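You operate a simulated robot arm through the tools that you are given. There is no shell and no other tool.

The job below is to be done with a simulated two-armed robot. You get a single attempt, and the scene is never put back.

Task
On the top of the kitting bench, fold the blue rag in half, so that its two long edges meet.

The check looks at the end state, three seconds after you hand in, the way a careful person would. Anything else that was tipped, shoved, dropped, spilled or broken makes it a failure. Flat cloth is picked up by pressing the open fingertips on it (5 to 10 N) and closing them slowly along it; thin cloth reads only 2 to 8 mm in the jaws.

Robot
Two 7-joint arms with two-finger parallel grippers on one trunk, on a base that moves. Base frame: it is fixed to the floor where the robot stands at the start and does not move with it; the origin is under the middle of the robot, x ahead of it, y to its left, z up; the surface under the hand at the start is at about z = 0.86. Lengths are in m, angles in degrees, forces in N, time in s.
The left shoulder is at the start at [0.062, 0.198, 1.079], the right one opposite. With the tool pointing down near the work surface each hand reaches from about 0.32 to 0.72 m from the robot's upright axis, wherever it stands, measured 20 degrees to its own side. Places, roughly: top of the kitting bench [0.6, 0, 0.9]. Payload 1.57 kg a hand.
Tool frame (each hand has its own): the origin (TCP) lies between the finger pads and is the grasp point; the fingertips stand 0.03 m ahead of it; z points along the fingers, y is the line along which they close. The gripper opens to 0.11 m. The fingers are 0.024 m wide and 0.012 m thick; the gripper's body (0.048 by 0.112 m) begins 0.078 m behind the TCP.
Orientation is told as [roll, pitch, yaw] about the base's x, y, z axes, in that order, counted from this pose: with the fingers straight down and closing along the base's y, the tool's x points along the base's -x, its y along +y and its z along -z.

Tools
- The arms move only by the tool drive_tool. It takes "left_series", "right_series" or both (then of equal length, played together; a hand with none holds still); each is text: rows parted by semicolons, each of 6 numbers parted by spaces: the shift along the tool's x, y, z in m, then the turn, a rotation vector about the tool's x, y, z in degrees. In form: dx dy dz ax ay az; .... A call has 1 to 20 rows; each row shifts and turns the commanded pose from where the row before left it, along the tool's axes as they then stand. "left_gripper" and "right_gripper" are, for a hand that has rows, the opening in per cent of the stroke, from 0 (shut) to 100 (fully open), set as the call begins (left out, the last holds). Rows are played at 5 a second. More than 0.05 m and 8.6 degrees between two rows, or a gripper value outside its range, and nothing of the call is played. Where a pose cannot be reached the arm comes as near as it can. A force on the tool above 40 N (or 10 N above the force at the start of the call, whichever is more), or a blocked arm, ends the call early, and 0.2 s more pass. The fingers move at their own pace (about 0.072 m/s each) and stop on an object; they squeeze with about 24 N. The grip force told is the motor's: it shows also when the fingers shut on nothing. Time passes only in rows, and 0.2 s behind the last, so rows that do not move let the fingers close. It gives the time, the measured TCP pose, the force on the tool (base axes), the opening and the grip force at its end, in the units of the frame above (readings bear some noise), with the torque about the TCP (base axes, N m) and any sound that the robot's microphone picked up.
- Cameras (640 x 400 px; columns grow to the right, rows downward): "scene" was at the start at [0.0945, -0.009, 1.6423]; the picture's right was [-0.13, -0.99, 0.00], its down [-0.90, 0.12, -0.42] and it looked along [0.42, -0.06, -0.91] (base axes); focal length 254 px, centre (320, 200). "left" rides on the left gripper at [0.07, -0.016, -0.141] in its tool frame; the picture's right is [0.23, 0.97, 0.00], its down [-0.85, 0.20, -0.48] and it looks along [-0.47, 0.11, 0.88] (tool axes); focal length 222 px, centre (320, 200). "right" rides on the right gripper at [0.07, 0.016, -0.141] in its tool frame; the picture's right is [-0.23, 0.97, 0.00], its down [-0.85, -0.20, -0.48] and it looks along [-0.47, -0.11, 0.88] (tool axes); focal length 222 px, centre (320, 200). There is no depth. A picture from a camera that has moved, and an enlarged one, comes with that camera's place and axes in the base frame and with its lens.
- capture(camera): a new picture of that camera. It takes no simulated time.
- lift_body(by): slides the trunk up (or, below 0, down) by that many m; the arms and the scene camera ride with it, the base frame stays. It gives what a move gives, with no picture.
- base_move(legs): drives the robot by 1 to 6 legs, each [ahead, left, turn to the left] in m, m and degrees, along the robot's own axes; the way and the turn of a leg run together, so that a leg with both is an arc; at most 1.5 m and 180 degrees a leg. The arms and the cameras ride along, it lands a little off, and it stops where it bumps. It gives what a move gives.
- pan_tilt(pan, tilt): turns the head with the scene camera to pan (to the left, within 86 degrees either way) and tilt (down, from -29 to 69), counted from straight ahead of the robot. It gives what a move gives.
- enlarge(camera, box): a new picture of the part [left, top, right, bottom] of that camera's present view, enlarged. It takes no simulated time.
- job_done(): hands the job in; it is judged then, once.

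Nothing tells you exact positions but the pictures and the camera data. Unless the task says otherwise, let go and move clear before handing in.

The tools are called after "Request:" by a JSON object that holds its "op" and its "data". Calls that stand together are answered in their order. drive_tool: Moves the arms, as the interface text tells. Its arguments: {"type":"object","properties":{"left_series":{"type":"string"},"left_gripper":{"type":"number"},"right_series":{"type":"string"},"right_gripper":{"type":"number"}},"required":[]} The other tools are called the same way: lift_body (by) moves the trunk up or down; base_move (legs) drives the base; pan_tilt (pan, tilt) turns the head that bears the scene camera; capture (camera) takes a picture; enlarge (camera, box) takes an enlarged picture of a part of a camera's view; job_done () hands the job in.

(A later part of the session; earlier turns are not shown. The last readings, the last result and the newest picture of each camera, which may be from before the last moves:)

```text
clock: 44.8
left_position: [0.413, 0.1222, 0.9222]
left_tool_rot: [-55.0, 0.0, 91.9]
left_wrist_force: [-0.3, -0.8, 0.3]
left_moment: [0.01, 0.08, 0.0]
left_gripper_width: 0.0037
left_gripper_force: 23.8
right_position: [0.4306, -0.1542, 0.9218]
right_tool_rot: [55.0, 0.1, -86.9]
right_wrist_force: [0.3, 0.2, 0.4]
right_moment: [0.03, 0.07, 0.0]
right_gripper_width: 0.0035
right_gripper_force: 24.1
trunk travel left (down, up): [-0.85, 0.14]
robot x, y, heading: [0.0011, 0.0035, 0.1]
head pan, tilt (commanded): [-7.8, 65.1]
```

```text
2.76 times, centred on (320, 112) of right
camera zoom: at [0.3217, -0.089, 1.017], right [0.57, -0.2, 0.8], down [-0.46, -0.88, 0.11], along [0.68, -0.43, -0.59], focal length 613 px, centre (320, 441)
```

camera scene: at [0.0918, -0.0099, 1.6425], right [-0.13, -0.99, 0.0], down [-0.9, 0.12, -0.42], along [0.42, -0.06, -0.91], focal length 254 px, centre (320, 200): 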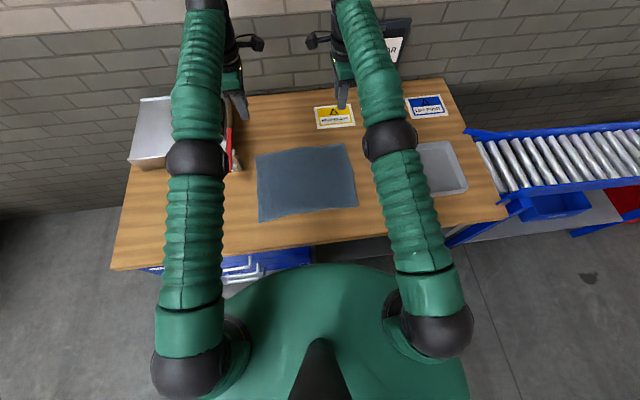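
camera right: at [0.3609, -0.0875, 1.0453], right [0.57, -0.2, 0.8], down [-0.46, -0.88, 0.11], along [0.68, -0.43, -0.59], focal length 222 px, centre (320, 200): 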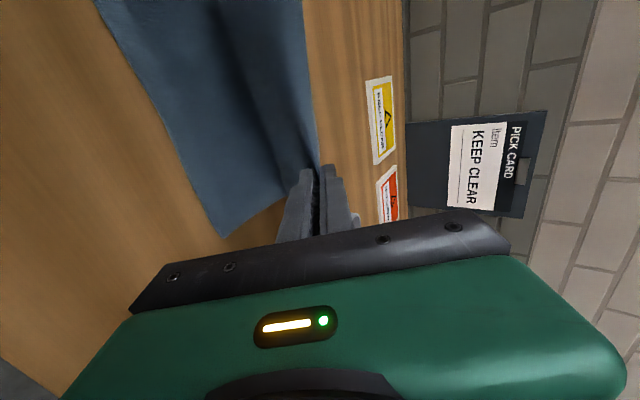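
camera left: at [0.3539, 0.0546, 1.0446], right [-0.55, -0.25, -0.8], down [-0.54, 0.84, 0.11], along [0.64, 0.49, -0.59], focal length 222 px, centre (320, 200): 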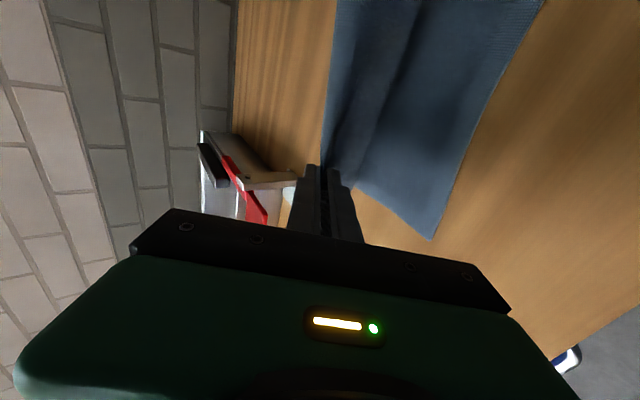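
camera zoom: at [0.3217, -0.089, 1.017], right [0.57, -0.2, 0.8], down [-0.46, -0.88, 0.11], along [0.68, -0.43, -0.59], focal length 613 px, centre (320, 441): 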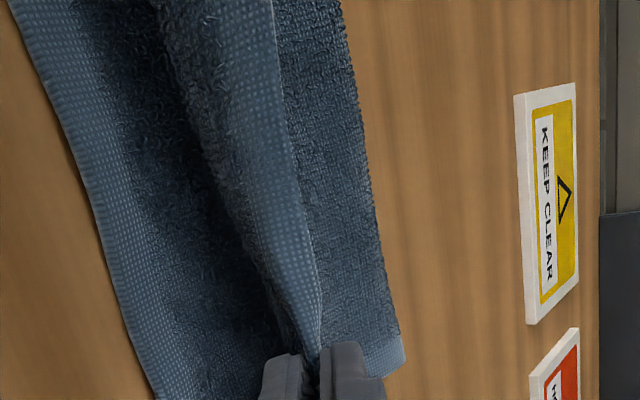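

The hem still leans to the far side in the middle because the line between the hands is slightly slack. I'll draw the hands apart by a few millimetres to put light tension along the hem, which should bring it into line with the tilted pads.

Request:
{"op": "drive_tool", "data": {"left_series": "-0.001 0 0 0 0 0; -0.001 0 0 0 0 0; 0 0 0 0 0 0", "right_series": "-0.001 0 0 0 0 0; -0.001 0 0 0 0 0; 0 0 0 0 0 0"}}

Request:
{"op": "enlarge", "data": {"camera": "scene", "box": [250, 180, 370, 260]}}

```text
clock: 45.5
left_position: [0.4123, 0.1253, 0.9231]
left_tool_rot: [-55.0, 0.0, 92.0]
left_wrist_force: [0.1, -1.0, -0.6]
left_moment: [-0.02, 0.03, -0.06]
left_gripper_width: 0.0036
left_gripper_force: 24.1
right_position: [0.433, -0.1564, 0.9214]
right_tool_rot: [55.1, 0.1, -87.0]
right_wrist_force: [-1.0, 1.3, -0.9]
right_moment: [0.06, 0.11, 0.04]
right_gripper_width: 0.0038
right_gripper_force: 24.4
trunk travel left (down, up): [-0.85, 0.14]
robot x, y, heading: [0.0014, 0.0, -0.0]
head pan, tilt (commanded): [-7.8, 65.1]
```

```text
5.00 times, centred on (310, 220) of scene
camera zoom: at [0.0952, -0.0103, 1.8173], right [-0.13, -0.99, 0.0], down [-0.9, 0.12, -0.42], along [0.42, -0.06, -0.91], focal length 1270 px, centre (370, 100)
```

zoom: 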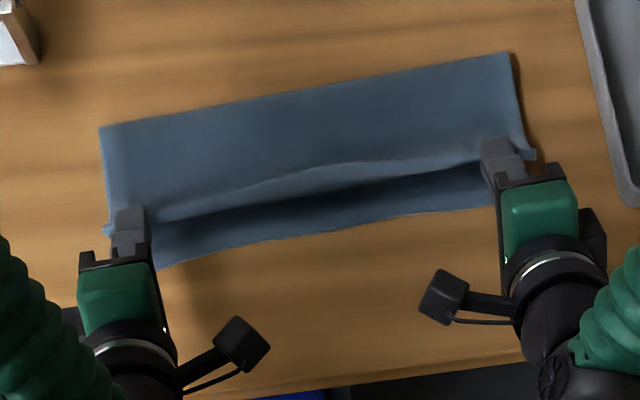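

Light tension of about 1 N shows on both hands and the hem is straightening. I'll pull a little more.

Request:
{"op": "drive_tool", "data": {"left_series": "-0.0008 0 0 0 0 0; -0.0008 0 0 0 0 0; 0 0 0 0 0 0", "right_series": "-0.0008 0 0 0 0 0; -0.0008 0 0 0 0 0; 0 0 0 0 0 0"}}

Request:
{"op": "enlarge", "data": {"camera": "scene", "box": [250, 180, 370, 260]}}

Request:
{"op": "enlarge", "data": {"camera": "left", "box": [210, 40, 430, 185]}}

```text
clock: 46.4
left_position: [0.4125, 0.1257, 0.9229]
left_tool_rot: [-54.9, 0.1, 92.0]
left_wrist_force: [0.6, -2.8, 0.1]
left_moment: [-0.04, 0.07, -0.04]
left_gripper_width: 0.0037
left_gripper_force: 23.5
right_position: [0.4308, -0.159, 0.9227]
right_tool_rot: [54.9, 0.1, -87.0]
right_wrist_force: [-0.5, 2.8, 0.3]
right_moment: [0.05, 0.06, 0.1]
right_gripper_width: 0.0038
right_gripper_force: 24.1
trunk travel left (down, up): [-0.85, 0.14]
robot x, y, heading: [-0.0004, 0.0027, 0.0]
head pan, tilt (commanded): [-7.8, 65.1]
```

```text
5.00 times, centred on (310, 220) of scene
camera zoom: at [0.0952, -0.0103, 1.8173], right [-0.13, -0.99, 0.0], down [-0.9, 0.12, -0.42], along [0.42, -0.06, -0.91], focal length 1270 px, centre (370, 100)
```

zoom: 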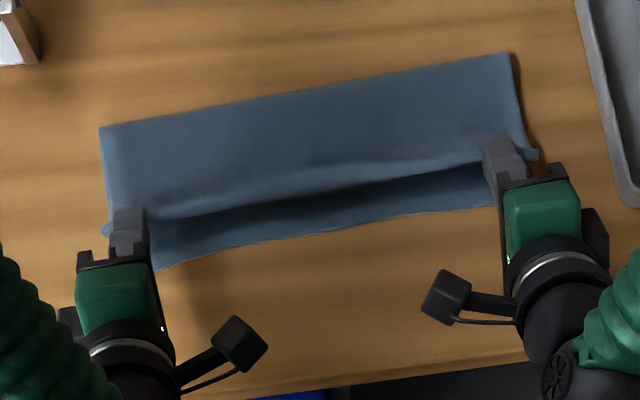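

```text
2.76 times, centred on (320, 112) of left
camera zoom: at [0.3098, 0.0531, 1.0171], right [-0.55, -0.25, -0.8], down [-0.54, 0.84, 0.11], along [0.64, 0.49, -0.59], focal length 613 px, centre (320, 441)
```

zoom: 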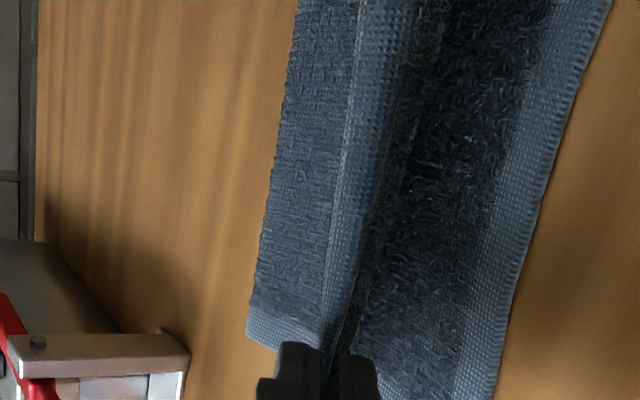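

With about 2.8 N of tension the hem is straight and in line with the flap. I'll lower it onto the near edge at the same tilt and tension.

Request:
{"op": "drive_tool", "data": {"left_series": "0 0.0047 0.0008 0 0 0; 0 0.0047 0.0008 0 0 0; 0 0.0047 0.0008 0 0 0; 0 0.0047 0.0008 0 0 0; 0 0.0047 0.0008 0 0 0; 0 0 0 0 0 0; 0 0 0 0 0 0", "right_series": "0 -0.0042 0.0013 0 0 0; 0 -0.0042 0.0013 0 0 0; 0 -0.0042 0.0013 0 0 0; 0 -0.0042 0.0013 0 0 0; 0 -0.0042 0.0013 0 0 0; 0 0 0 0 0 0; 0 0 0 0 0 0"}}

Request:
{"op": "enlarge", "data": {"camera": "scene", "box": [250, 180, 370, 260]}}

Request:
{"op": "enlarge", "data": {"camera": "left", "box": [230, 60, 420, 185]}}

Request:
{"op": "enlarge", "data": {"camera": "right", "box": [220, 60, 410, 185]}}

```text
clock: 48.0
left_position: [0.4018, 0.1267, 0.9007]
left_tool_rot: [-54.9, 0.0, 92.1]
left_wrist_force: [0.4, -2.8, 0.2]
left_moment: [-0.06, 0.08, -0.1]
left_gripper_width: 0.0036
left_gripper_force: 24.3
right_position: [0.4241, -0.1586, 0.9001]
right_tool_rot: [54.9, 0.0, -87.0]
right_wrist_force: [-0.2, 4.1, -0.4]
right_moment: [0.07, 0.04, 0.08]
right_gripper_width: 0.0041
right_gripper_force: 24.1
trunk travel left (down, up): [-0.85, 0.14]
robot x, y, heading: [-0.0012, -0.0029, -0.1]
head pan, tilt (commanded): [-7.8, 65.1]
```

```text
5.00 times, centred on (310, 220) of scene
camera zoom: at [0.0951, -0.0103, 1.8173], right [-0.13, -0.99, 0.0], down [-0.9, 0.12, -0.42], along [0.42, -0.06, -0.91], focal length 1270 px, centre (370, 100)
```

zoom: 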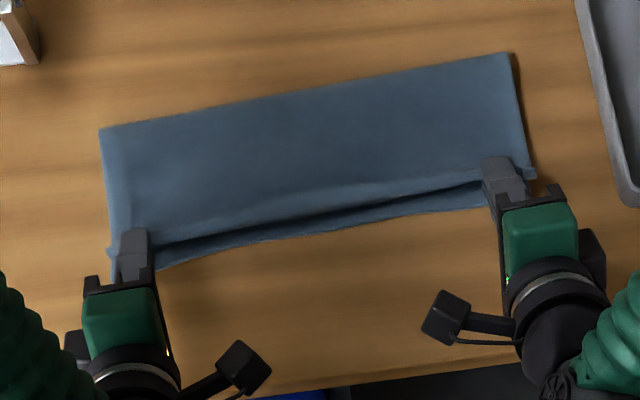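

```text
3.20 times, centred on (325, 122) of left
camera zoom: at [0.2993, 0.0535, 0.9953], right [-0.55, -0.25, -0.8], down [-0.54, 0.84, 0.11], along [0.64, 0.49, -0.59], focal length 711 px, centre (304, 448)
```

zoom: 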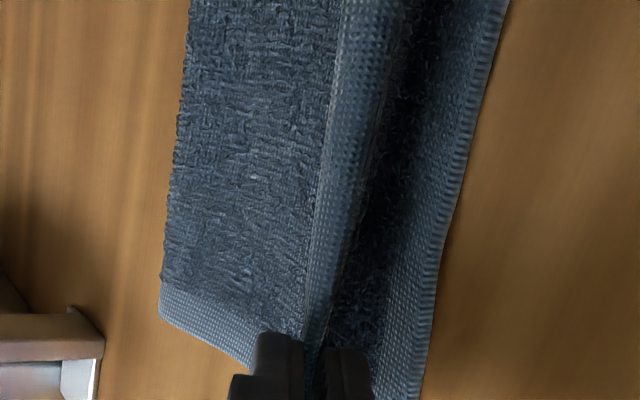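

```text
3.20 times, centred on (315, 122) of right
camera zoom: at [0.3142, -0.0923, 0.9957], right [0.57, -0.2, 0.8], down [-0.46, -0.88, 0.11], along [0.68, -0.43, -0.59], focal length 711 px, centre (336, 448)
```

zoom: 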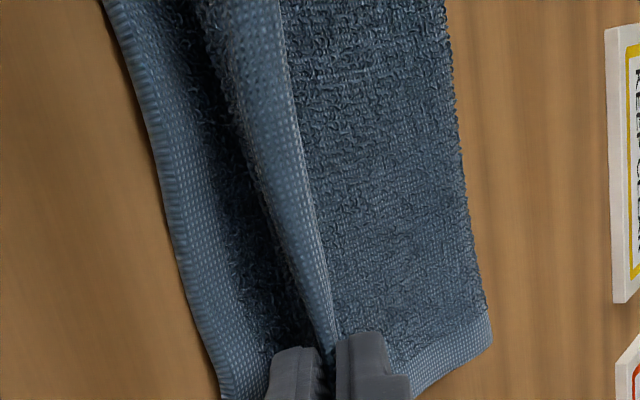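

The hem sits over the near edge, nearly upright in the middle. I'll tilt a bit further, to 65°, and lower slightly so the hem leans well toward the near edge before I release.

Request:
{"op": "drive_tool", "data": {"left_series": "0 0.0027 0.0002 3.3 0 0; 0 0.0027 0.0001 3.3 0 0; 0 0.0027 0 3.4 0 0; 0 0 0 0 0 0; 0 0 0 0 0 0", "right_series": "0 -0.0027 0.0002 -3.3 0 0; 0 -0.0027 0.0001 -3.3 0 0; 0 -0.0027 0 -3.4 0 0; 0 0 0 0 0 0; 0 0 0 0 0 0"}}

Request:
{"op": "enlarge", "data": {"camera": "scene", "box": [265, 190, 355, 250]}}

Request:
{"op": "enlarge", "data": {"camera": "left", "box": [230, 60, 420, 185]}}

Request:
{"op": "enlarge", "data": {"camera": "right", "box": [220, 60, 410, 185]}}

```text
clock: 49.1
left_position: [0.3974, 0.1271, 0.8941]
left_tool_rot: [-65.0, 0.0, 92.1]
left_wrist_force: [0.5, -3.3, 0.1]
left_moment: [-0.03, 0.11, -0.15]
left_gripper_width: 0.0036
left_gripper_force: 23.4
right_position: [0.421, -0.1586, 0.8933]
right_tool_rot: [65.0, 0.0, -87.0]
right_wrist_force: [-1.0, 5.0, 0.9]
right_moment: [0.05, 0.04, 0.11]
right_gripper_width: 0.0038
right_gripper_force: 23.9
trunk travel left (down, up): [-0.85, 0.14]
robot x, y, heading: [-0.0038, -0.005, 0.3]
head pan, tilt (commanded): [-7.8, 65.1]
```

```text
6.67 times, centred on (310, 220) of scene
camera zoom: at [0.0949, -0.0103, 1.8173], right [-0.13, -0.99, 0.0], down [-0.9, 0.12, -0.42], along [0.42, -0.06, -0.91], focal length 1693 px, centre (387, 67)
```

zoom: 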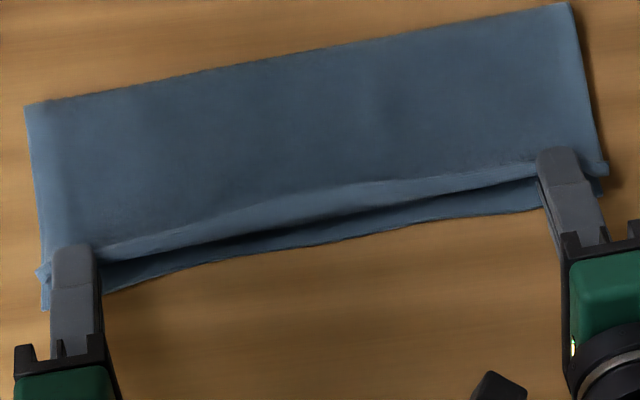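

```text
3.20 times, centred on (325, 122) of left
camera zoom: at [0.2804, 0.0529, 0.9687], right [-0.4, -0.24, -0.88], down [-0.55, 0.84, 0.02], along [0.73, 0.49, -0.47], focal length 711 px, centre (304, 448)
```

zoom: 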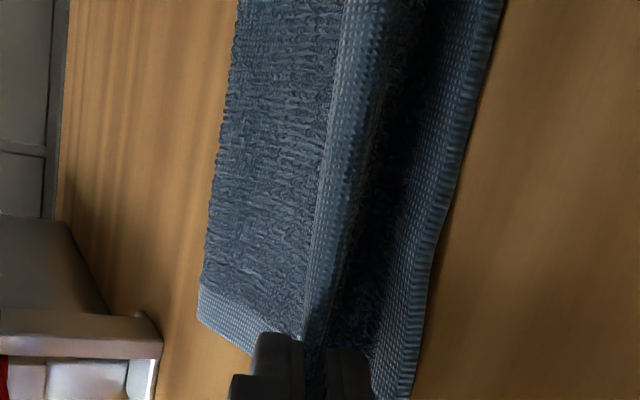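

```text
3.20 times, centred on (315, 122) of right
camera zoom: at [0.2965, -0.094, 0.9692], right [0.42, -0.21, 0.88], down [-0.47, -0.88, 0.02], along [0.77, -0.43, -0.47], focal length 711 px, centre (336, 448)
```

zoom: 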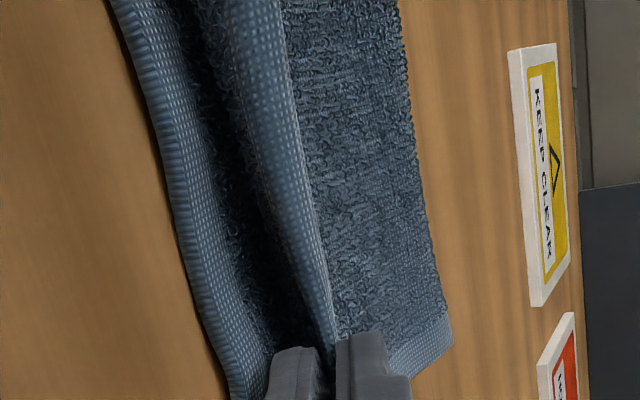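

I need to see which way the hem really leans between the hands, so I'll zoom in further.

Request:
{"op": "enlarge", "data": {"camera": "left", "box": [300, 50, 380, 110]}}

Request:
{"op": "enlarge", "data": {"camera": "right", "box": [250, 60, 340, 125]}}

Request:
{"op": "enlarge", "data": {"camera": "scene", "box": [290, 205, 330, 235]}}

```text
6.67 times, centred on (340, 80) of left
camera zoom: at [0.2804, 0.0529, 0.9687], right [-0.4, -0.24, -0.88], down [-0.55, 0.84, 0.02], along [0.73, 0.49, -0.47], focal length 1481 px, centre (187, 1000)
```

zoom: 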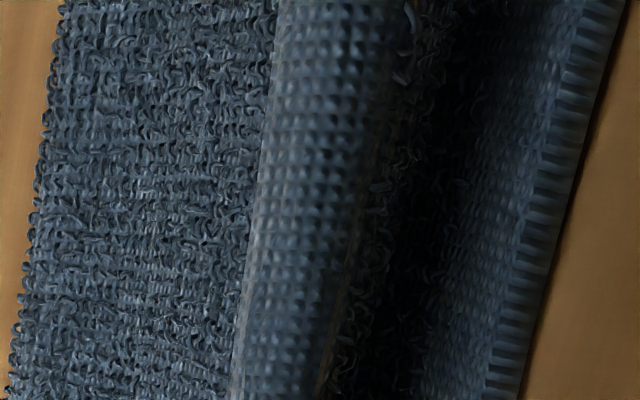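

```text
6.15 times, centred on (295, 92) of right
camera zoom: at [0.2965, -0.094, 0.9692], right [0.42, -0.21, 0.88], down [-0.47, -0.88, 0.02], along [0.77, -0.43, -0.47], focal length 1367 px, centre (474, 862)
```

zoom: 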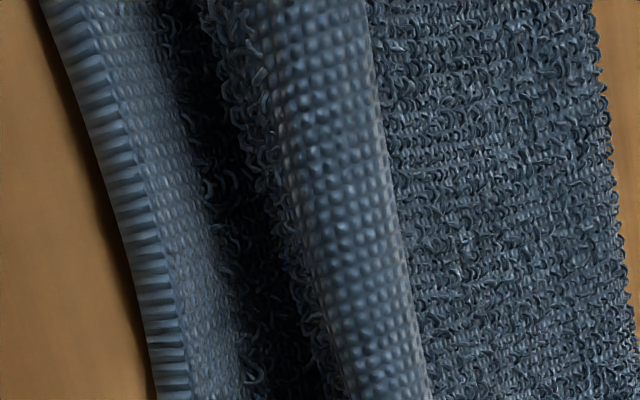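

```text
13.33 times, centred on (310, 220) of scene
camera zoom: at [0.0949, -0.0103, 1.8173], right [-0.13, -0.99, 0.0], down [-0.9, 0.12, -0.42], along [0.42, -0.06, -0.91], focal length 3386 px, centre (453, -67)
```

zoom: 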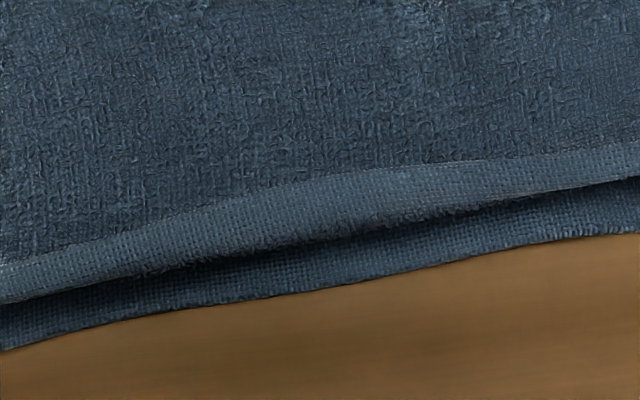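

The hem is still folded back in the middle, but it leans the right way at both ends. I'll ease the tension, let go with a small opening, back the robot away so the fingers slide out from under the hem ends, and then flip the middle over with a fingertip.

Request:
{"op": "drive_tool", "data": {"left_series": "0.0015 0 0 0 0 0; 0.0015 0 0 0 0 0; 0 0 0 0 0 0", "right_series": "0.0015 0 0 0 0 0; 0.0015 0 0 0 0 0; 0 0 0 0 0 0"}}

Request:
{"op": "drive_tool", "data": {"left_series": "0 -0.001 0 0 0 0; 0 -0.001 0 0 0 0; 0 -0.0005 0 0 0 0; 0 0 0 0 0 0", "right_series": "0 0.001 0 0 0 0; 0 0.001 0 0 0 0; 0 0.0005 0 0 0 0; 0 0 0 0 0 0", "left_gripper": 12, "right_gripper": 12}}

Request:
{"op": "enlarge", "data": {"camera": "scene", "box": [255, 185, 365, 255]}}

Request:
{"op": "enlarge", "data": {"camera": "left", "box": [230, 60, 420, 185]}}

Request:
{"op": "enlarge", "data": {"camera": "right", "box": [220, 60, 410, 185]}}

```text
clock: 50.0
left_position: [0.3983, 0.1245, 0.8934]
left_tool_rot: [-64.9, 0.0, 92.0]
left_wrist_force: [0.2, -0.3, 1.0]
left_moment: [-0.02, 0.08, -0.06]
left_gripper_width: 0.0037
left_gripper_force: 24.1
right_position: [0.4207, -0.1555, 0.8931]
right_tool_rot: [65.0, 0.0, -87.0]
right_wrist_force: [-0.8, 0.2, 0.4]
right_moment: [0.03, 0.06, -0.01]
right_gripper_width: 0.0038
right_gripper_force: 24.1
trunk travel left (down, up): [-0.85, 0.14]
robot x, y, heading: [-0.0, 0.001, -0.1]
head pan, tilt (commanded): [-7.8, 65.1]
```

```text
clock: 51.0
left_position: [0.3991, 0.124, 0.8965]
left_tool_rot: [-65.1, 0.0, 92.0]
left_wrist_force: [0.6, -0.4, -0.2]
left_moment: [-0.01, -0.01, -0.02]
left_gripper_width: 0.0131
left_gripper_force: 0.2
right_position: [0.4213, -0.1559, 0.8976]
right_tool_rot: [64.9, 0.0, -87.0]
right_wrist_force: [0.1, -0.3, 0.2]
right_moment: [0.0, -0.01, 0.04]
right_gripper_width: 0.0133
right_gripper_force: 0.1
trunk travel left (down, up): [-0.85, 0.14]
robot x, y, heading: [0.0024, 0.0002, 0.0]
head pan, tilt (commanded): [-7.8, 65.1]
```

```text
5.71 times, centred on (310, 220) of scene
camera zoom: at [0.0947, -0.0103, 1.8173], right [-0.13, -0.99, 0.0], down [-0.9, 0.12, -0.42], along [0.42, -0.06, -0.91], focal length 1451 px, centre (377, 86)
```

zoom: 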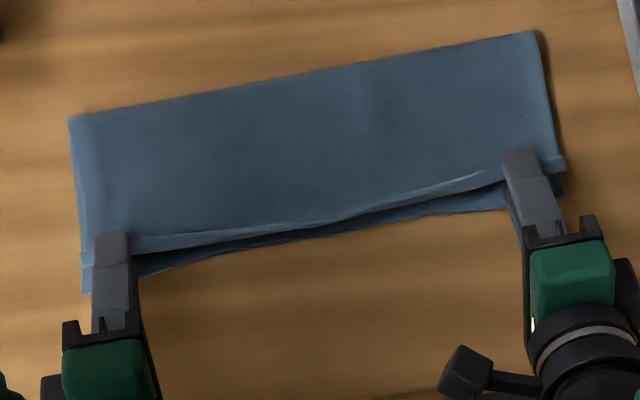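

```text
3.20 times, centred on (325, 122) of left
camera zoom: at [0.2813, 0.0499, 0.9708], right [-0.4, -0.24, -0.88], down [-0.55, 0.84, 0.02], along [0.73, 0.49, -0.47], focal length 711 px, centre (304, 448)
```

zoom: 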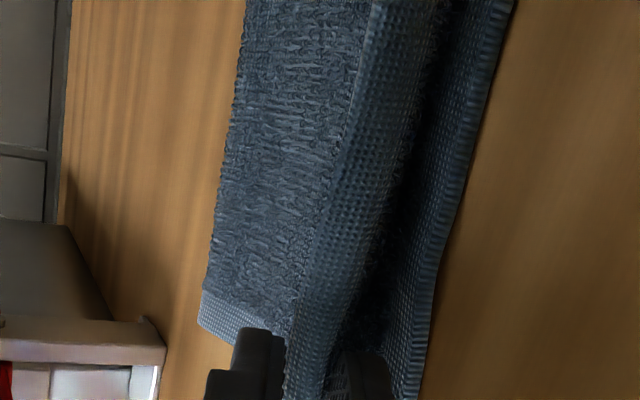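

```text
3.20 times, centred on (315, 122) of right
camera zoom: at [0.2971, -0.0914, 0.9714], right [0.42, -0.21, 0.88], down [-0.47, -0.88, 0.02], along [0.77, -0.43, -0.47], focal length 711 px, centre (336, 448)
```

zoom: 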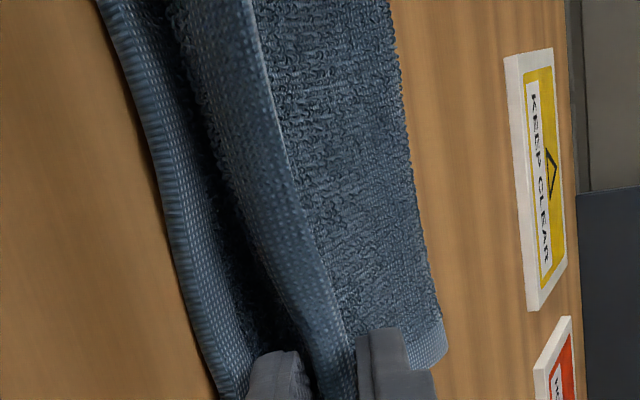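

The hem sprang more upright on release, and the upper fingers now stand behind it on the far side. Backing the robot straight away will draw the lower fingers out and brush the hem ends toward the near edge.

Request:
{"op": "base_move", "data": {"legs": [[-0.06, 0, 0]]}}

Request:
{"op": "enlarge", "data": {"camera": "scene", "box": [240, 160, 380, 250]}}

Request:
{"op": "capture", "data": {"camera": "left"}}

Request:
{"op": "capture", "data": {"camera": "right"}}

```text
clock: 51.9
left_position: [0.3452, 0.1237, 0.8939]
left_tool_rot: [-64.7, 0.0, 92.0]
left_wrist_force: [-0.3, 0.0, 0.5]
left_moment: [0.0, 0.04, -0.04]
left_gripper_width: 0.0133
left_gripper_force: 0.0
right_position: [0.368, -0.156, 0.893]
right_tool_rot: [64.6, 0.0, -87.0]
right_wrist_force: [-0.1, 0.1, 0.4]
right_moment: [0.0, 0.04, 0.0]
right_gripper_width: 0.0132
right_gripper_force: 0.1
trunk travel left (down, up): [-0.85, 0.14]
robot x, y, heading: [-0.0624, -0.0035, -0.0]
head pan, tilt (commanded): [-7.8, 65.1]
```

```text
4.44 times, centred on (310, 205) of scene
camera zoom: at [0.048, -0.0104, 1.8165], right [-0.13, -0.99, 0.0], down [-0.9, 0.12, -0.41], along [0.41, -0.06, -0.91], focal length 1129 px, centre (364, 178)
```

zoom: 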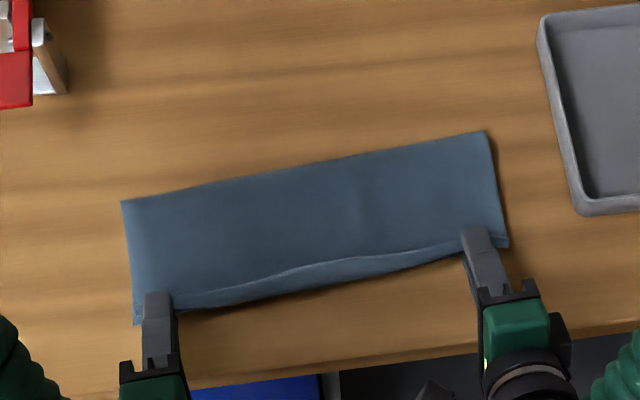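

```text
taken
camera left: at [0.2281, 0.0499, 0.9688], right [-0.41, -0.24, -0.88], down [-0.55, 0.84, 0.03], along [0.73, 0.49, -0.47], focal length 222 px, centre (320, 200)
```

left: 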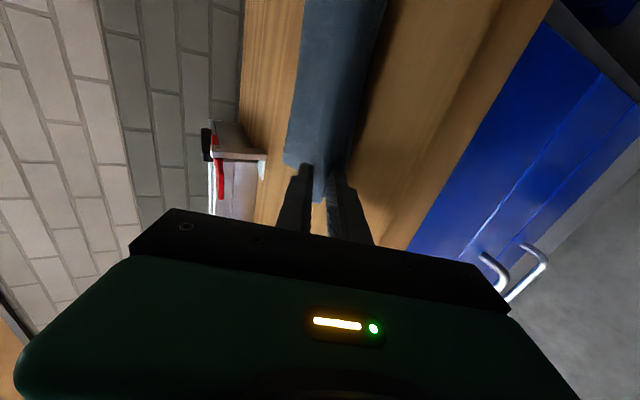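

```text
taken
camera right: at [0.2438, -0.0914, 0.9692], right [0.43, -0.21, 0.88], down [-0.47, -0.88, 0.02], along [0.77, -0.43, -0.47], focal length 222 px, centre (320, 200)
```

right: 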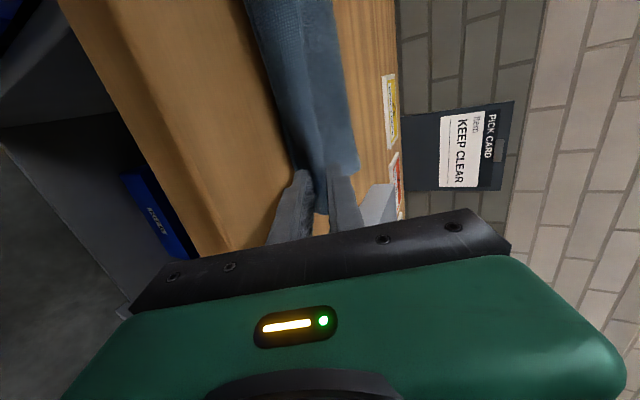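

The flap now reaches the near edge and the hem seems to have gone over at the ends. I'll let things settle for a moment and look again.

Request:
{"op": "drive_tool", "data": {"left_series": "0 0 0 0 0 0; 0 0 0 0 0 0; 0 0 0 0 0 0", "right_series": "0 0 0 0 0 0; 0 0 0 0 0 0; 0 0 0 0 0 0"}}

Request:
{"op": "enlarge", "data": {"camera": "scene", "box": [250, 175, 370, 245]}}

Request:
{"op": "enlarge", "data": {"camera": "left", "box": [250, 60, 410, 220]}}

Request:
{"op": "enlarge", "data": {"camera": "right", "box": [240, 60, 400, 220]}}

```text
clock: 52.7
left_position: [0.3366, 0.123, 0.8966]
left_tool_rot: [-65.2, 0.0, 92.0]
left_wrist_force: [0.1, 0.5, -0.5]
left_moment: [-0.01, -0.02, 0.02]
left_gripper_width: 0.0132
left_gripper_force: 0.4
right_position: [0.3613, -0.1553, 0.8975]
right_tool_rot: [65.2, -0.1, -87.0]
right_wrist_force: [0.0, 1.4, 0.0]
right_moment: [0.0, -0.02, -0.03]
right_gripper_width: 0.0134
right_gripper_force: 0.1
trunk travel left (down, up): [-0.85, 0.14]
robot x, y, heading: [-0.0628, -0.0017, -0.1]
head pan, tilt (commanded): [-7.8, 65.1]
```

```text
5.33 times, centred on (310, 210) of scene
camera zoom: at [0.0338, -0.0105, 1.8174], right [-0.14, -0.99, 0.0], down [-0.9, 0.12, -0.42], along [0.42, -0.06, -0.91], focal length 1354 px, centre (373, 147)
```

zoom: 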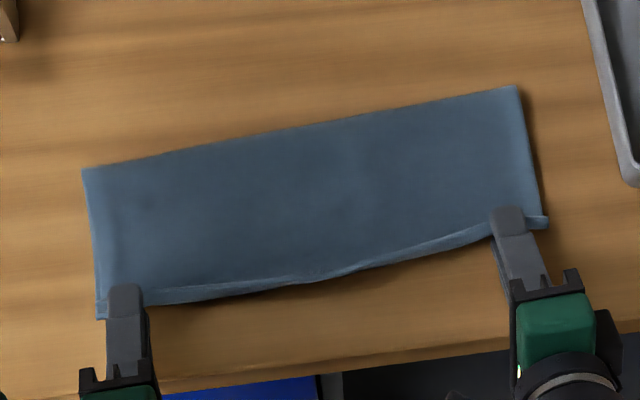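

```text
2.50 times, centred on (330, 140) of left
camera zoom: at [0.2196, 0.0499, 0.9716], right [-0.4, -0.24, -0.88], down [-0.55, 0.84, 0.02], along [0.73, 0.49, -0.47], focal length 555 px, centre (295, 350)
```

zoom: 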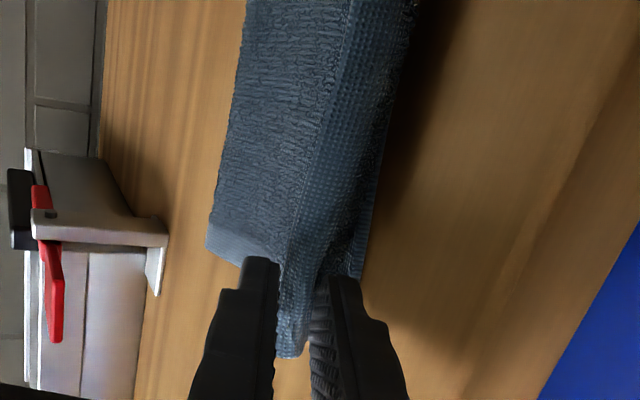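

```text
2.50 times, centred on (320, 140) of right
camera zoom: at [0.2354, -0.0915, 0.9722], right [0.42, -0.21, 0.88], down [-0.47, -0.88, 0.02], along [0.77, -0.43, -0.47], focal length 555 px, centre (320, 350)
```

zoom: 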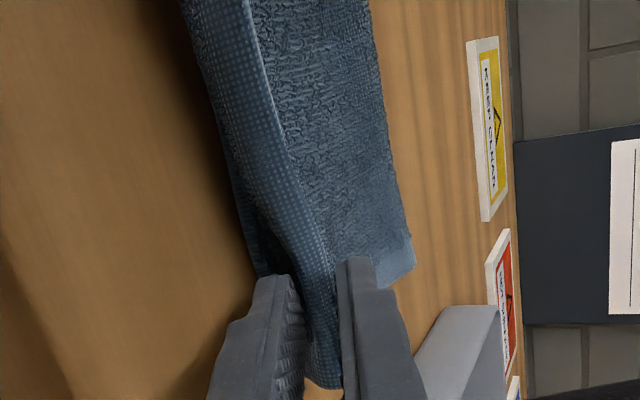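

Backing off dragged the whole folded rag about 4–5 cm toward the robot, still flat and well on the bench. I'll look closely at the hem and at what the fingers touch before moving on.

Request:
{"op": "enlarge", "data": {"camera": "left", "box": [300, 60, 370, 115]}}

Request:
{"op": "enlarge", "data": {"camera": "left", "box": [300, 120, 370, 215]}}

Request:
{"op": "enlarge", "data": {"camera": "right", "box": [270, 60, 360, 220]}}

Request:
{"op": "enlarge", "data": {"camera": "scene", "box": [290, 215, 345, 240]}}

```text
7.27 times, centred on (335, 88) of left
camera zoom: at [0.2196, 0.0499, 0.9716], right [-0.4, -0.24, -0.88], down [-0.55, 0.84, 0.02], along [0.73, 0.49, -0.47], focal length 1615 px, centre (211, 1018)
```

zoom: 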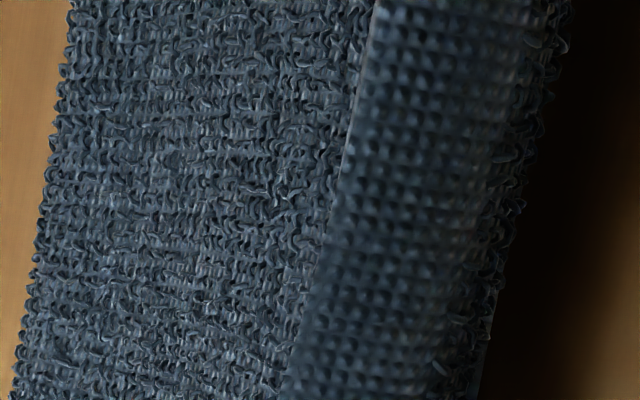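

```text
4.21 times, centred on (335, 168) of left
camera zoom: at [0.2196, 0.0499, 0.9716], right [-0.4, -0.24, -0.88], down [-0.55, 0.84, 0.02], along [0.73, 0.49, -0.47], focal length 935 px, centre (257, 337)
```

zoom: 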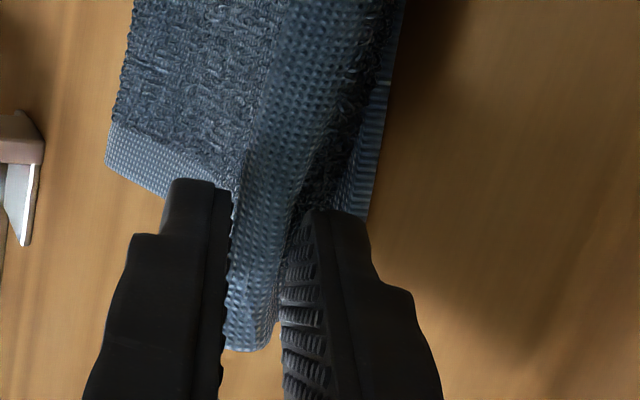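

```text
2.50 times, centred on (315, 140) of right
camera zoom: at [0.2354, -0.0915, 0.9722], right [0.42, -0.21, 0.88], down [-0.47, -0.88, 0.02], along [0.77, -0.43, -0.47], focal length 555 px, centre (332, 350)
```

zoom: 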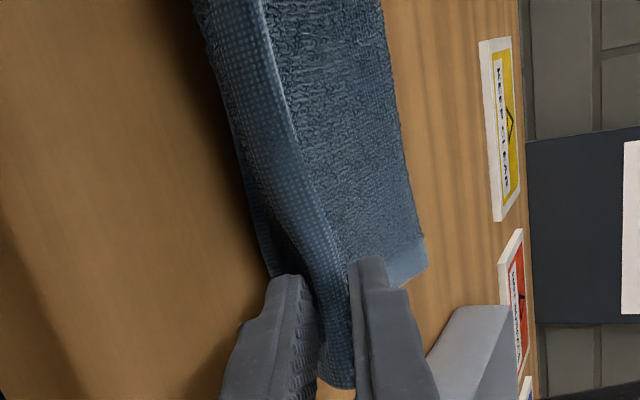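

```text
11.64 times, centred on (318, 228) of scene
camera zoom: at [0.0338, -0.0105, 1.8174], right [-0.14, -0.99, 0.0], down [-0.9, 0.12, -0.42], along [0.42, -0.06, -0.91], focal length 2955 px, centre (349, -120)
```

zoom: 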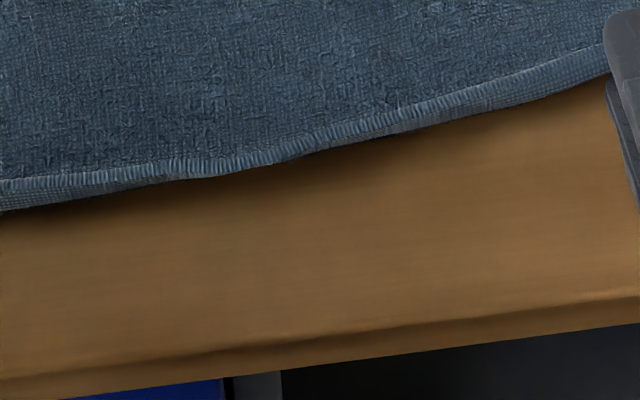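

The hem now stands upright between the slightly open pads, and the flap has been pulled about 18 mm too far over. I'll close on the hem again so I keep control of it, then re-lay the flap properly.

Request:
{"op": "drive_tool", "data": {"left_series": "0 0 0 0 0 0; 0 0 0 0 0 0; 0 0 0 0 0 0", "right_series": "0 0 0 0 0 0; 0 0 0 0 0 0; 0 0 0 0 0 0", "left_gripper": 0, "right_gripper": 0}}

Request:
{"op": "enlarge", "data": {"camera": "left", "box": [250, 60, 410, 220]}}

Request:
{"op": "enlarge", "data": {"camera": "right", "box": [240, 60, 400, 220]}}

```text
clock: 53.5
left_position: [0.3377, 0.1236, 0.8981]
left_tool_rot: [-65.3, -0.1, 92.0]
left_wrist_force: [-0.5, 0.4, -0.6]
left_moment: [-0.04, 0.01, 0.0]
left_gripper_width: 0.0036
left_gripper_force: 24.3
right_position: [0.3609, -0.1578, 0.8977]
right_tool_rot: [65.1, 0.1, -86.9]
right_wrist_force: [0.2, -0.5, -0.2]
right_moment: [0.02, -0.04, 0.04]
right_gripper_width: 0.0038
right_gripper_force: 23.9
trunk travel left (down, up): [-0.85, 0.14]
robot x, y, heading: [-0.0625, -0.0008, 0.0]
head pan, tilt (commanded): [-7.8, 65.1]
```

```text
2.50 times, centred on (330, 140) of left
camera zoom: at [0.22, 0.0499, 0.9714], right [-0.4, -0.24, -0.88], down [-0.55, 0.84, 0.02], along [0.73, 0.49, -0.47], focal length 555 px, centre (295, 350)
```

zoom: 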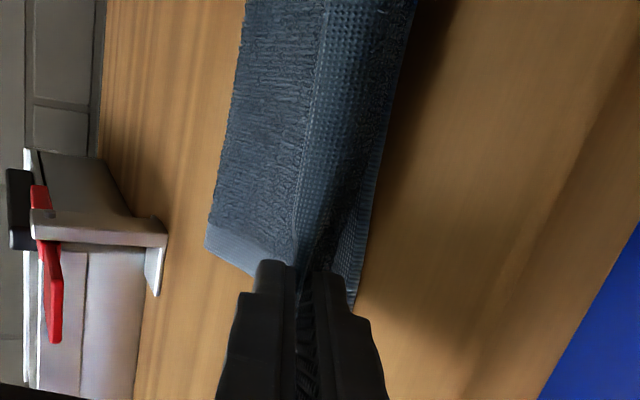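

```text
2.50 times, centred on (320, 140) of right
camera zoom: at [0.2357, -0.0914, 0.972], right [0.42, -0.21, 0.88], down [-0.47, -0.88, 0.02], along [0.77, -0.43, -0.47], focal length 555 px, centre (320, 350)
```

zoom: 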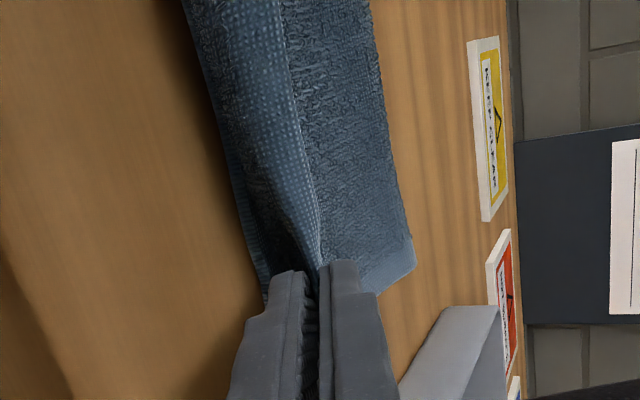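

Both grips hold the hem again. I'll swing the flap back up and a little past the crease, so that it can be laid down again with equal halves.

Request:
{"op": "drive_tool", "data": {"left_series": "0 -0.0148 -0.0014 0 0 0; 0 -0.0179 0.0005 0 0 0; 0 -0.0196 0.0041 0 0 0; 0 -0.0172 0.0085 0 0 0; 0 -0.014 0.0111 0 0 0; 0 -0.0121 0.0142 0 0 0; 0 -0.0098 0.0164 0 0 0; 0 -0.0071 0.0176 0 0 0; 0 -0.004 0.018 0 0 0; 0 -0.0004 0.0197 0 0 0; 0 0 0 0 0 0", "right_series": "-0.0002 0.0148 -0.0014 0 0 0; -0.0002 0.0179 0.0005 0 0 0; -0.0002 0.0196 0.0041 0 0 0; -0.0002 0.0172 0.0085 0 0 0; -0.0003 0.014 0.0111 0 0 0; -0.0003 0.0121 0.0142 0 0 0; -0.0003 0.0098 0.0164 0 0 0; -0.0003 0.0071 0.0176 0 0 0; -0.0003 0.004 0.018 0 0 0; -0.0003 0.0004 0.0197 0 0 0; 0 0 0 0 0 0"}}

Request:
{"op": "capture", "data": {"camera": "scene"}}

Request:
{"op": "capture", "data": {"camera": "left"}}

Request:
{"op": "capture", "data": {"camera": "right"}}

```text
clock: 55.9
left_position: [0.4875, 0.1284, 0.9589]
left_tool_rot: [-65.1, 0.1, 92.0]
left_wrist_force: [-0.2, 0.0, -0.4]
left_moment: [-0.01, 0.01, -0.04]
left_gripper_width: 0.0039
left_gripper_force: 23.3
right_position: [0.5065, -0.1504, 0.9579]
right_tool_rot: [65.2, 0.0, -87.1]
right_wrist_force: [0.0, -0.3, 0.2]
right_moment: [0.01, 0.01, -0.02]
right_gripper_width: 0.0035
right_gripper_force: 23.8
trunk travel left (down, up): [-0.85, 0.14]
robot x, y, heading: [-0.0621, -0.0002, 0.1]
head pan, tilt (commanded): [-7.8, 65.1]
```

```text
taken
camera scene: at [0.0356, -0.01, 1.8173], right [-0.14, -0.99, 0.0], down [-0.9, 0.12, -0.42], along [0.42, -0.06, -0.91], focal length 254 px, centre (320, 200)
```

scene: 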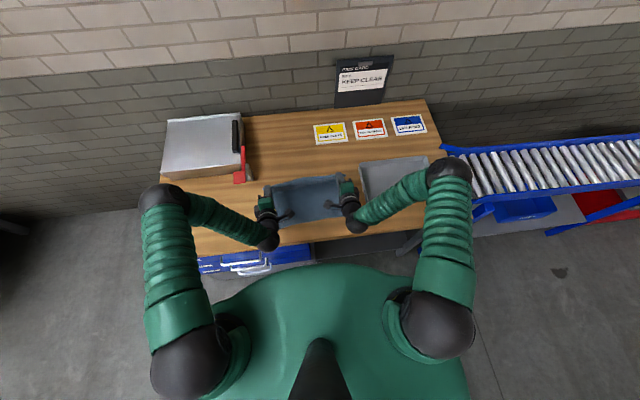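

```text
taken
camera left: at [0.3689, 0.0548, 1.0322], right [-0.4, -0.24, -0.88], down [-0.55, 0.84, 0.02], along [0.73, 0.49, -0.47], focal length 222 px, centre (320, 200)
```

left: 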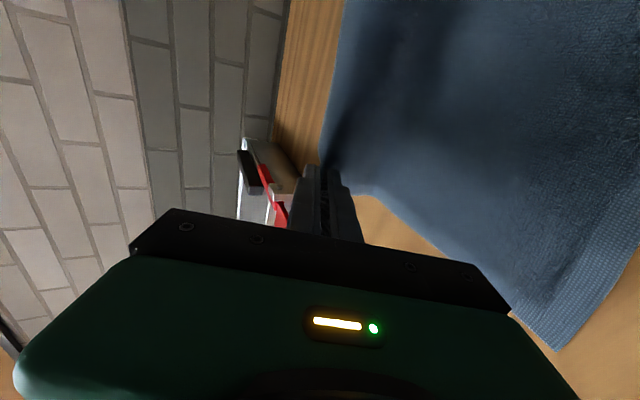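

```text
taken
camera right: at [0.383, -0.0859, 1.0329], right [0.42, -0.21, 0.88], down [-0.47, -0.88, 0.02], along [0.77, -0.43, -0.47], focal length 222 px, centre (320, 200)
```

right: 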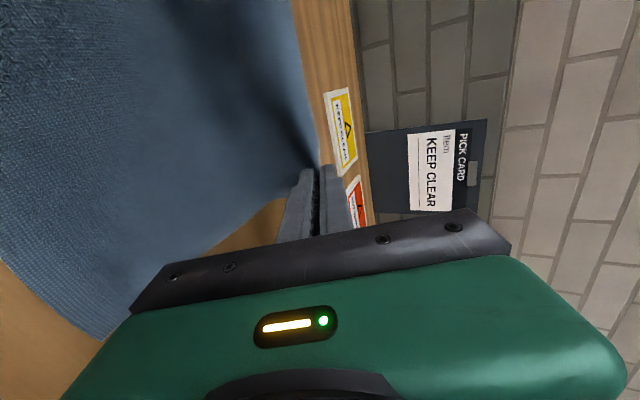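

The flap is back over the crease. The lower layer's near corners are now at (0.360, 0.152) and (0.390, -0.188), so its edge is at about 5°. I'll lay a little more cloth down beyond the crease and turn both hands 2.5° to match that edge.

Request:
{"op": "drive_tool", "data": {"left_series": "0 0.0027 0.0178 0 -1.13 -0.53; 0 0.0058 0.016 0 -1.13 -0.53; 0 0 0 0 0 0; 0 0 0 0 0 0", "right_series": "0 -0.0027 0.0178 0 1.13 -0.53; 0 -0.0058 0.016 0 1.13 -0.53; 0 0 0 0 0 0; 0 0 0 0 0 0"}}

Request:
{"op": "enlarge", "data": {"camera": "scene", "box": [240, 150, 380, 240]}}

```text
clock: 56.9
left_position: [0.5139, 0.1285, 0.9358]
left_tool_rot: [-65.2, 0.0, 94.5]
left_wrist_force: [-0.5, 0.2, 0.3]
left_moment: [-0.01, 0.0, -0.01]
left_gripper_width: 0.0038
left_gripper_force: 24.2
right_position: [0.5351, -0.1487, 0.9364]
right_tool_rot: [65.1, 0.0, -84.5]
right_wrist_force: [-0.1, 0.1, -1.0]
right_moment: [-0.01, 0.03, 0.02]
right_gripper_width: 0.0035
right_gripper_force: 24.1
trunk travel left (down, up): [-0.85, 0.14]
robot x, y, heading: [-0.0589, -0.0023, 0.0]
head pan, tilt (commanded): [-7.8, 65.1]
```

```text
4.44 times, centred on (310, 195) of scene
camera zoom: at [0.0359, -0.01, 1.8173], right [-0.14, -0.99, 0.0], down [-0.9, 0.12, -0.42], along [0.42, -0.06, -0.91], focal length 1129 px, centre (364, 222)
```

zoom: 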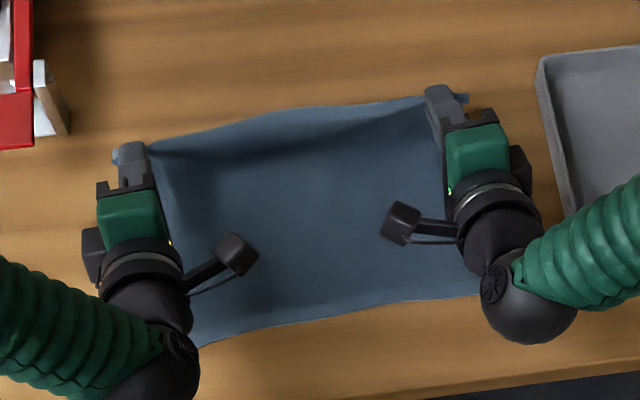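

The cloth lies well beyond the crease now. I'll bring the flap over again along a slack arc to the matched position.

Request:
{"op": "drive_tool", "data": {"left_series": "-0.0008 -0.0045 -0.0164 0 0 0; -0.0008 -0.0028 -0.0178 0 0 0; -0.0008 0.0009 -0.0184 0 0 0; -0.0008 0.0049 -0.0176 0 0 0; -0.0008 0.0094 -0.0155 0 0 0; -0.0008 0.0117 -0.0133 0 0 0; -0.0008 0.0136 -0.0102 0 0 0; -0.0008 0.0159 -0.0081 0 0 0; -0.0008 0.016 -0.0058 0 0 0; 0 0 0 0 0 0; 0 0 0 0 0 0", "right_series": "0.0008 0.0047 -0.016 0 0 0; 0.0008 0.003 -0.0173 0 0 0; 0.0008 -0.0006 -0.0179 0 0 0; 0.0008 -0.0046 -0.017 0 0 0; 0.0008 -0.0091 -0.0149 0 0 0; 0.0008 -0.0114 -0.0128 0 0 0; 0.0008 -0.0134 -0.0097 0 0 0; 0.0008 -0.0157 -0.0076 0 0 0; 0.0008 -0.0158 -0.0054 0 0 0; 0 0 0 0 0 0; 0 0 0 0 0 0"}}

Request:
{"op": "enlarge", "data": {"camera": "scene", "box": [240, 160, 380, 250]}}

Request:
{"op": "capture", "data": {"camera": "left"}}

Request:
{"op": "capture", "data": {"camera": "right"}}

```text
clock: 59.3
left_position: [0.375, 0.1262, 0.9285]
left_tool_rot: [-65.1, -0.1, 94.5]
left_wrist_force: [0.0, -0.8, -0.8]
left_moment: [0.0, 0.02, 0.0]
left_gripper_width: 0.0037
left_gripper_force: 23.3
right_position: [0.4022, -0.1554, 0.9272]
right_tool_rot: [65.1, 0.0, -84.5]
right_wrist_force: [-0.3, 0.1, -0.2]
right_moment: [0.0, 0.01, -0.01]
right_gripper_width: 0.0036
right_gripper_force: 23.6
trunk travel left (down, up): [-0.85, 0.14]
robot x, y, heading: [-0.0621, -0.0005, -0.2]
head pan, tilt (commanded): [-7.8, 65.1]
```

```text
4.44 times, centred on (310, 205) of scene
camera zoom: at [0.0351, -0.0104, 1.8173], right [-0.14, -0.99, 0.0], down [-0.9, 0.12, -0.42], along [0.42, -0.06, -0.91], focal length 1129 px, centre (364, 178)
```

zoom: 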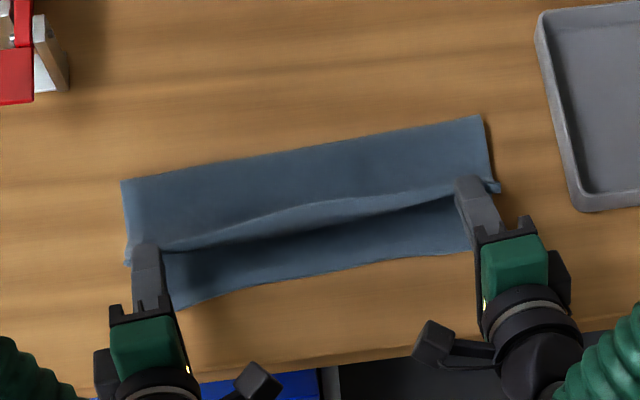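

```text
taken
camera left: at [0.26, 0.047, 1.0031], right [-0.39, -0.26, -0.88], down [-0.58, 0.81, 0.02], along [0.71, 0.52, -0.47], focal length 222 px, centre (320, 200)
```

left: 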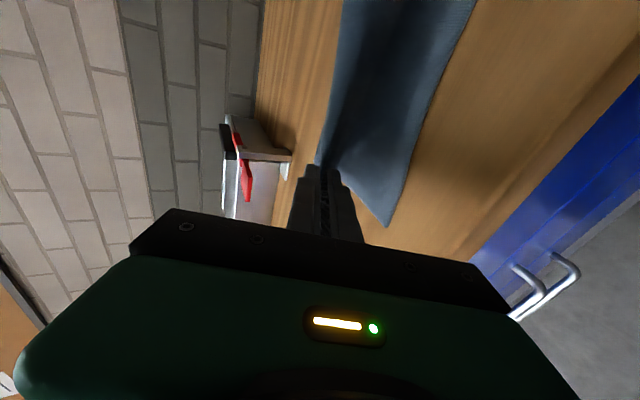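

```text
taken
camera right: at [0.274, -0.0955, 1.0029], right [0.43, -0.19, 0.88], down [-0.43, -0.9, 0.02], along [0.79, -0.39, -0.47], focal length 222 px, centre (320, 200)
```

right: 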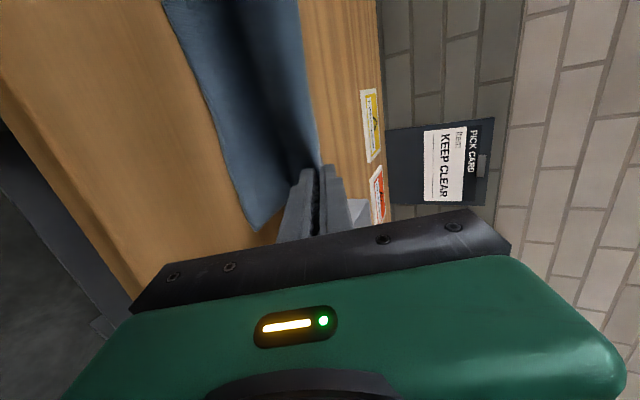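

The lower edge is at (0.360, 0.150) to (0.3915, -0.182) and the crease is about 0.13 m behind it, so the halves are close to equal. I'll lower the hem to its place just above the near edge.

Request:
{"op": "drive_tool", "data": {"left_series": "-0.0004 0.008 -0.0018 0 0 0; -0.0004 0.008 -0.0018 0 0 0; 0 0.007 -0.0006 0 0 0; 0 0.0069 -0.0006 0 0 0; 0 0.0054 0.0003 0 0 0; 0 0.0054 0.0003 0 0 0; 0 0 0 0 0 0; 0 0 0 0 0 0", "right_series": "0.0004 -0.0081 -0.002 0 0 0; 0.0004 -0.0081 -0.002 0 0 0; 0 -0.007 -0.001 0 0 0; 0 -0.007 -0.001 0 0 0; 0 -0.0052 0.0003 0 0 0; 0 -0.0052 0.0003 0 0 0; 0 0 0 0 0 0; 0 0 0 0 0 0"}}

Request:
{"op": "enlarge", "data": {"camera": "scene", "box": [250, 175, 370, 245]}}

Request:
{"op": "enlarge", "data": {"camera": "left", "box": [250, 60, 410, 220]}}

Request:
{"op": "enlarge", "data": {"camera": "right", "box": [240, 60, 400, 220]}}

```text
clock: 61.1
left_position: [0.3538, 0.1248, 0.8937]
left_tool_rot: [-65.2, -0.1, 94.6]
left_wrist_force: [0.4, -2.0, 1.0]
left_moment: [-0.03, 0.0, -0.07]
left_gripper_width: 0.0037
left_gripper_force: 24.0
right_position: [0.379, -0.1575, 0.894]
right_tool_rot: [65.1, 0.0, -84.4]
right_wrist_force: [-0.9, 1.8, -0.2]
right_moment: [0.03, 0.03, 0.03]
right_gripper_width: 0.0035
right_gripper_force: 24.1
trunk travel left (down, up): [-0.85, 0.14]
robot x, y, heading: [-0.0571, -0.0043, 0.4]
head pan, tilt (commanded): [-7.8, 65.1]
```

```text
5.33 times, centred on (310, 210) of scene
camera zoom: at [0.0348, -0.0104, 1.8173], right [-0.14, -0.99, 0.0], down [-0.9, 0.12, -0.42], along [0.42, -0.06, -0.91], focal length 1354 px, centre (373, 147)
```

zoom: 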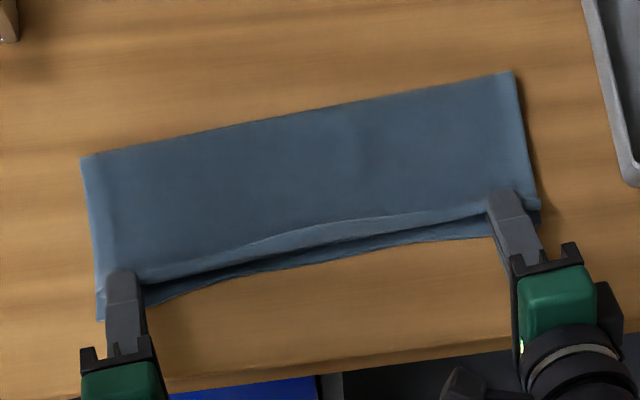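

```text
2.50 times, centred on (330, 140) of left
camera zoom: at [0.2385, 0.0467, 0.968], right [-0.39, -0.26, -0.88], down [-0.58, 0.81, 0.02], along [0.71, 0.52, -0.47], focal length 555 px, centre (295, 350)
```

zoom: 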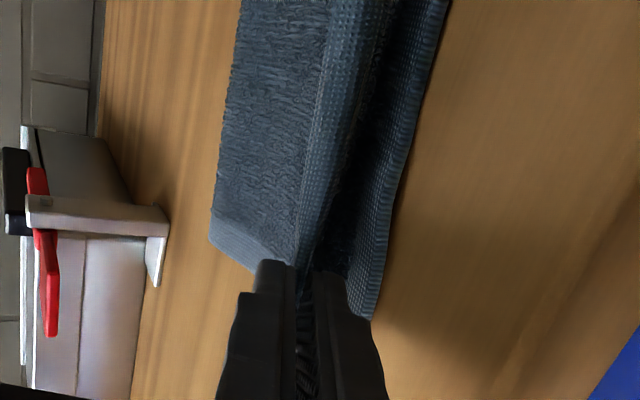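

```text
2.50 times, centred on (320, 140) of right
camera zoom: at [0.2515, -0.098, 0.9687], right [0.43, -0.19, 0.88], down [-0.43, -0.9, 0.02], along [0.79, -0.39, -0.47], focal length 555 px, centre (320, 350)
```

zoom: 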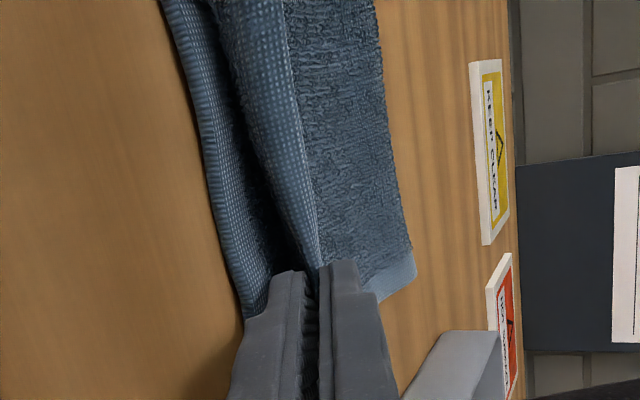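

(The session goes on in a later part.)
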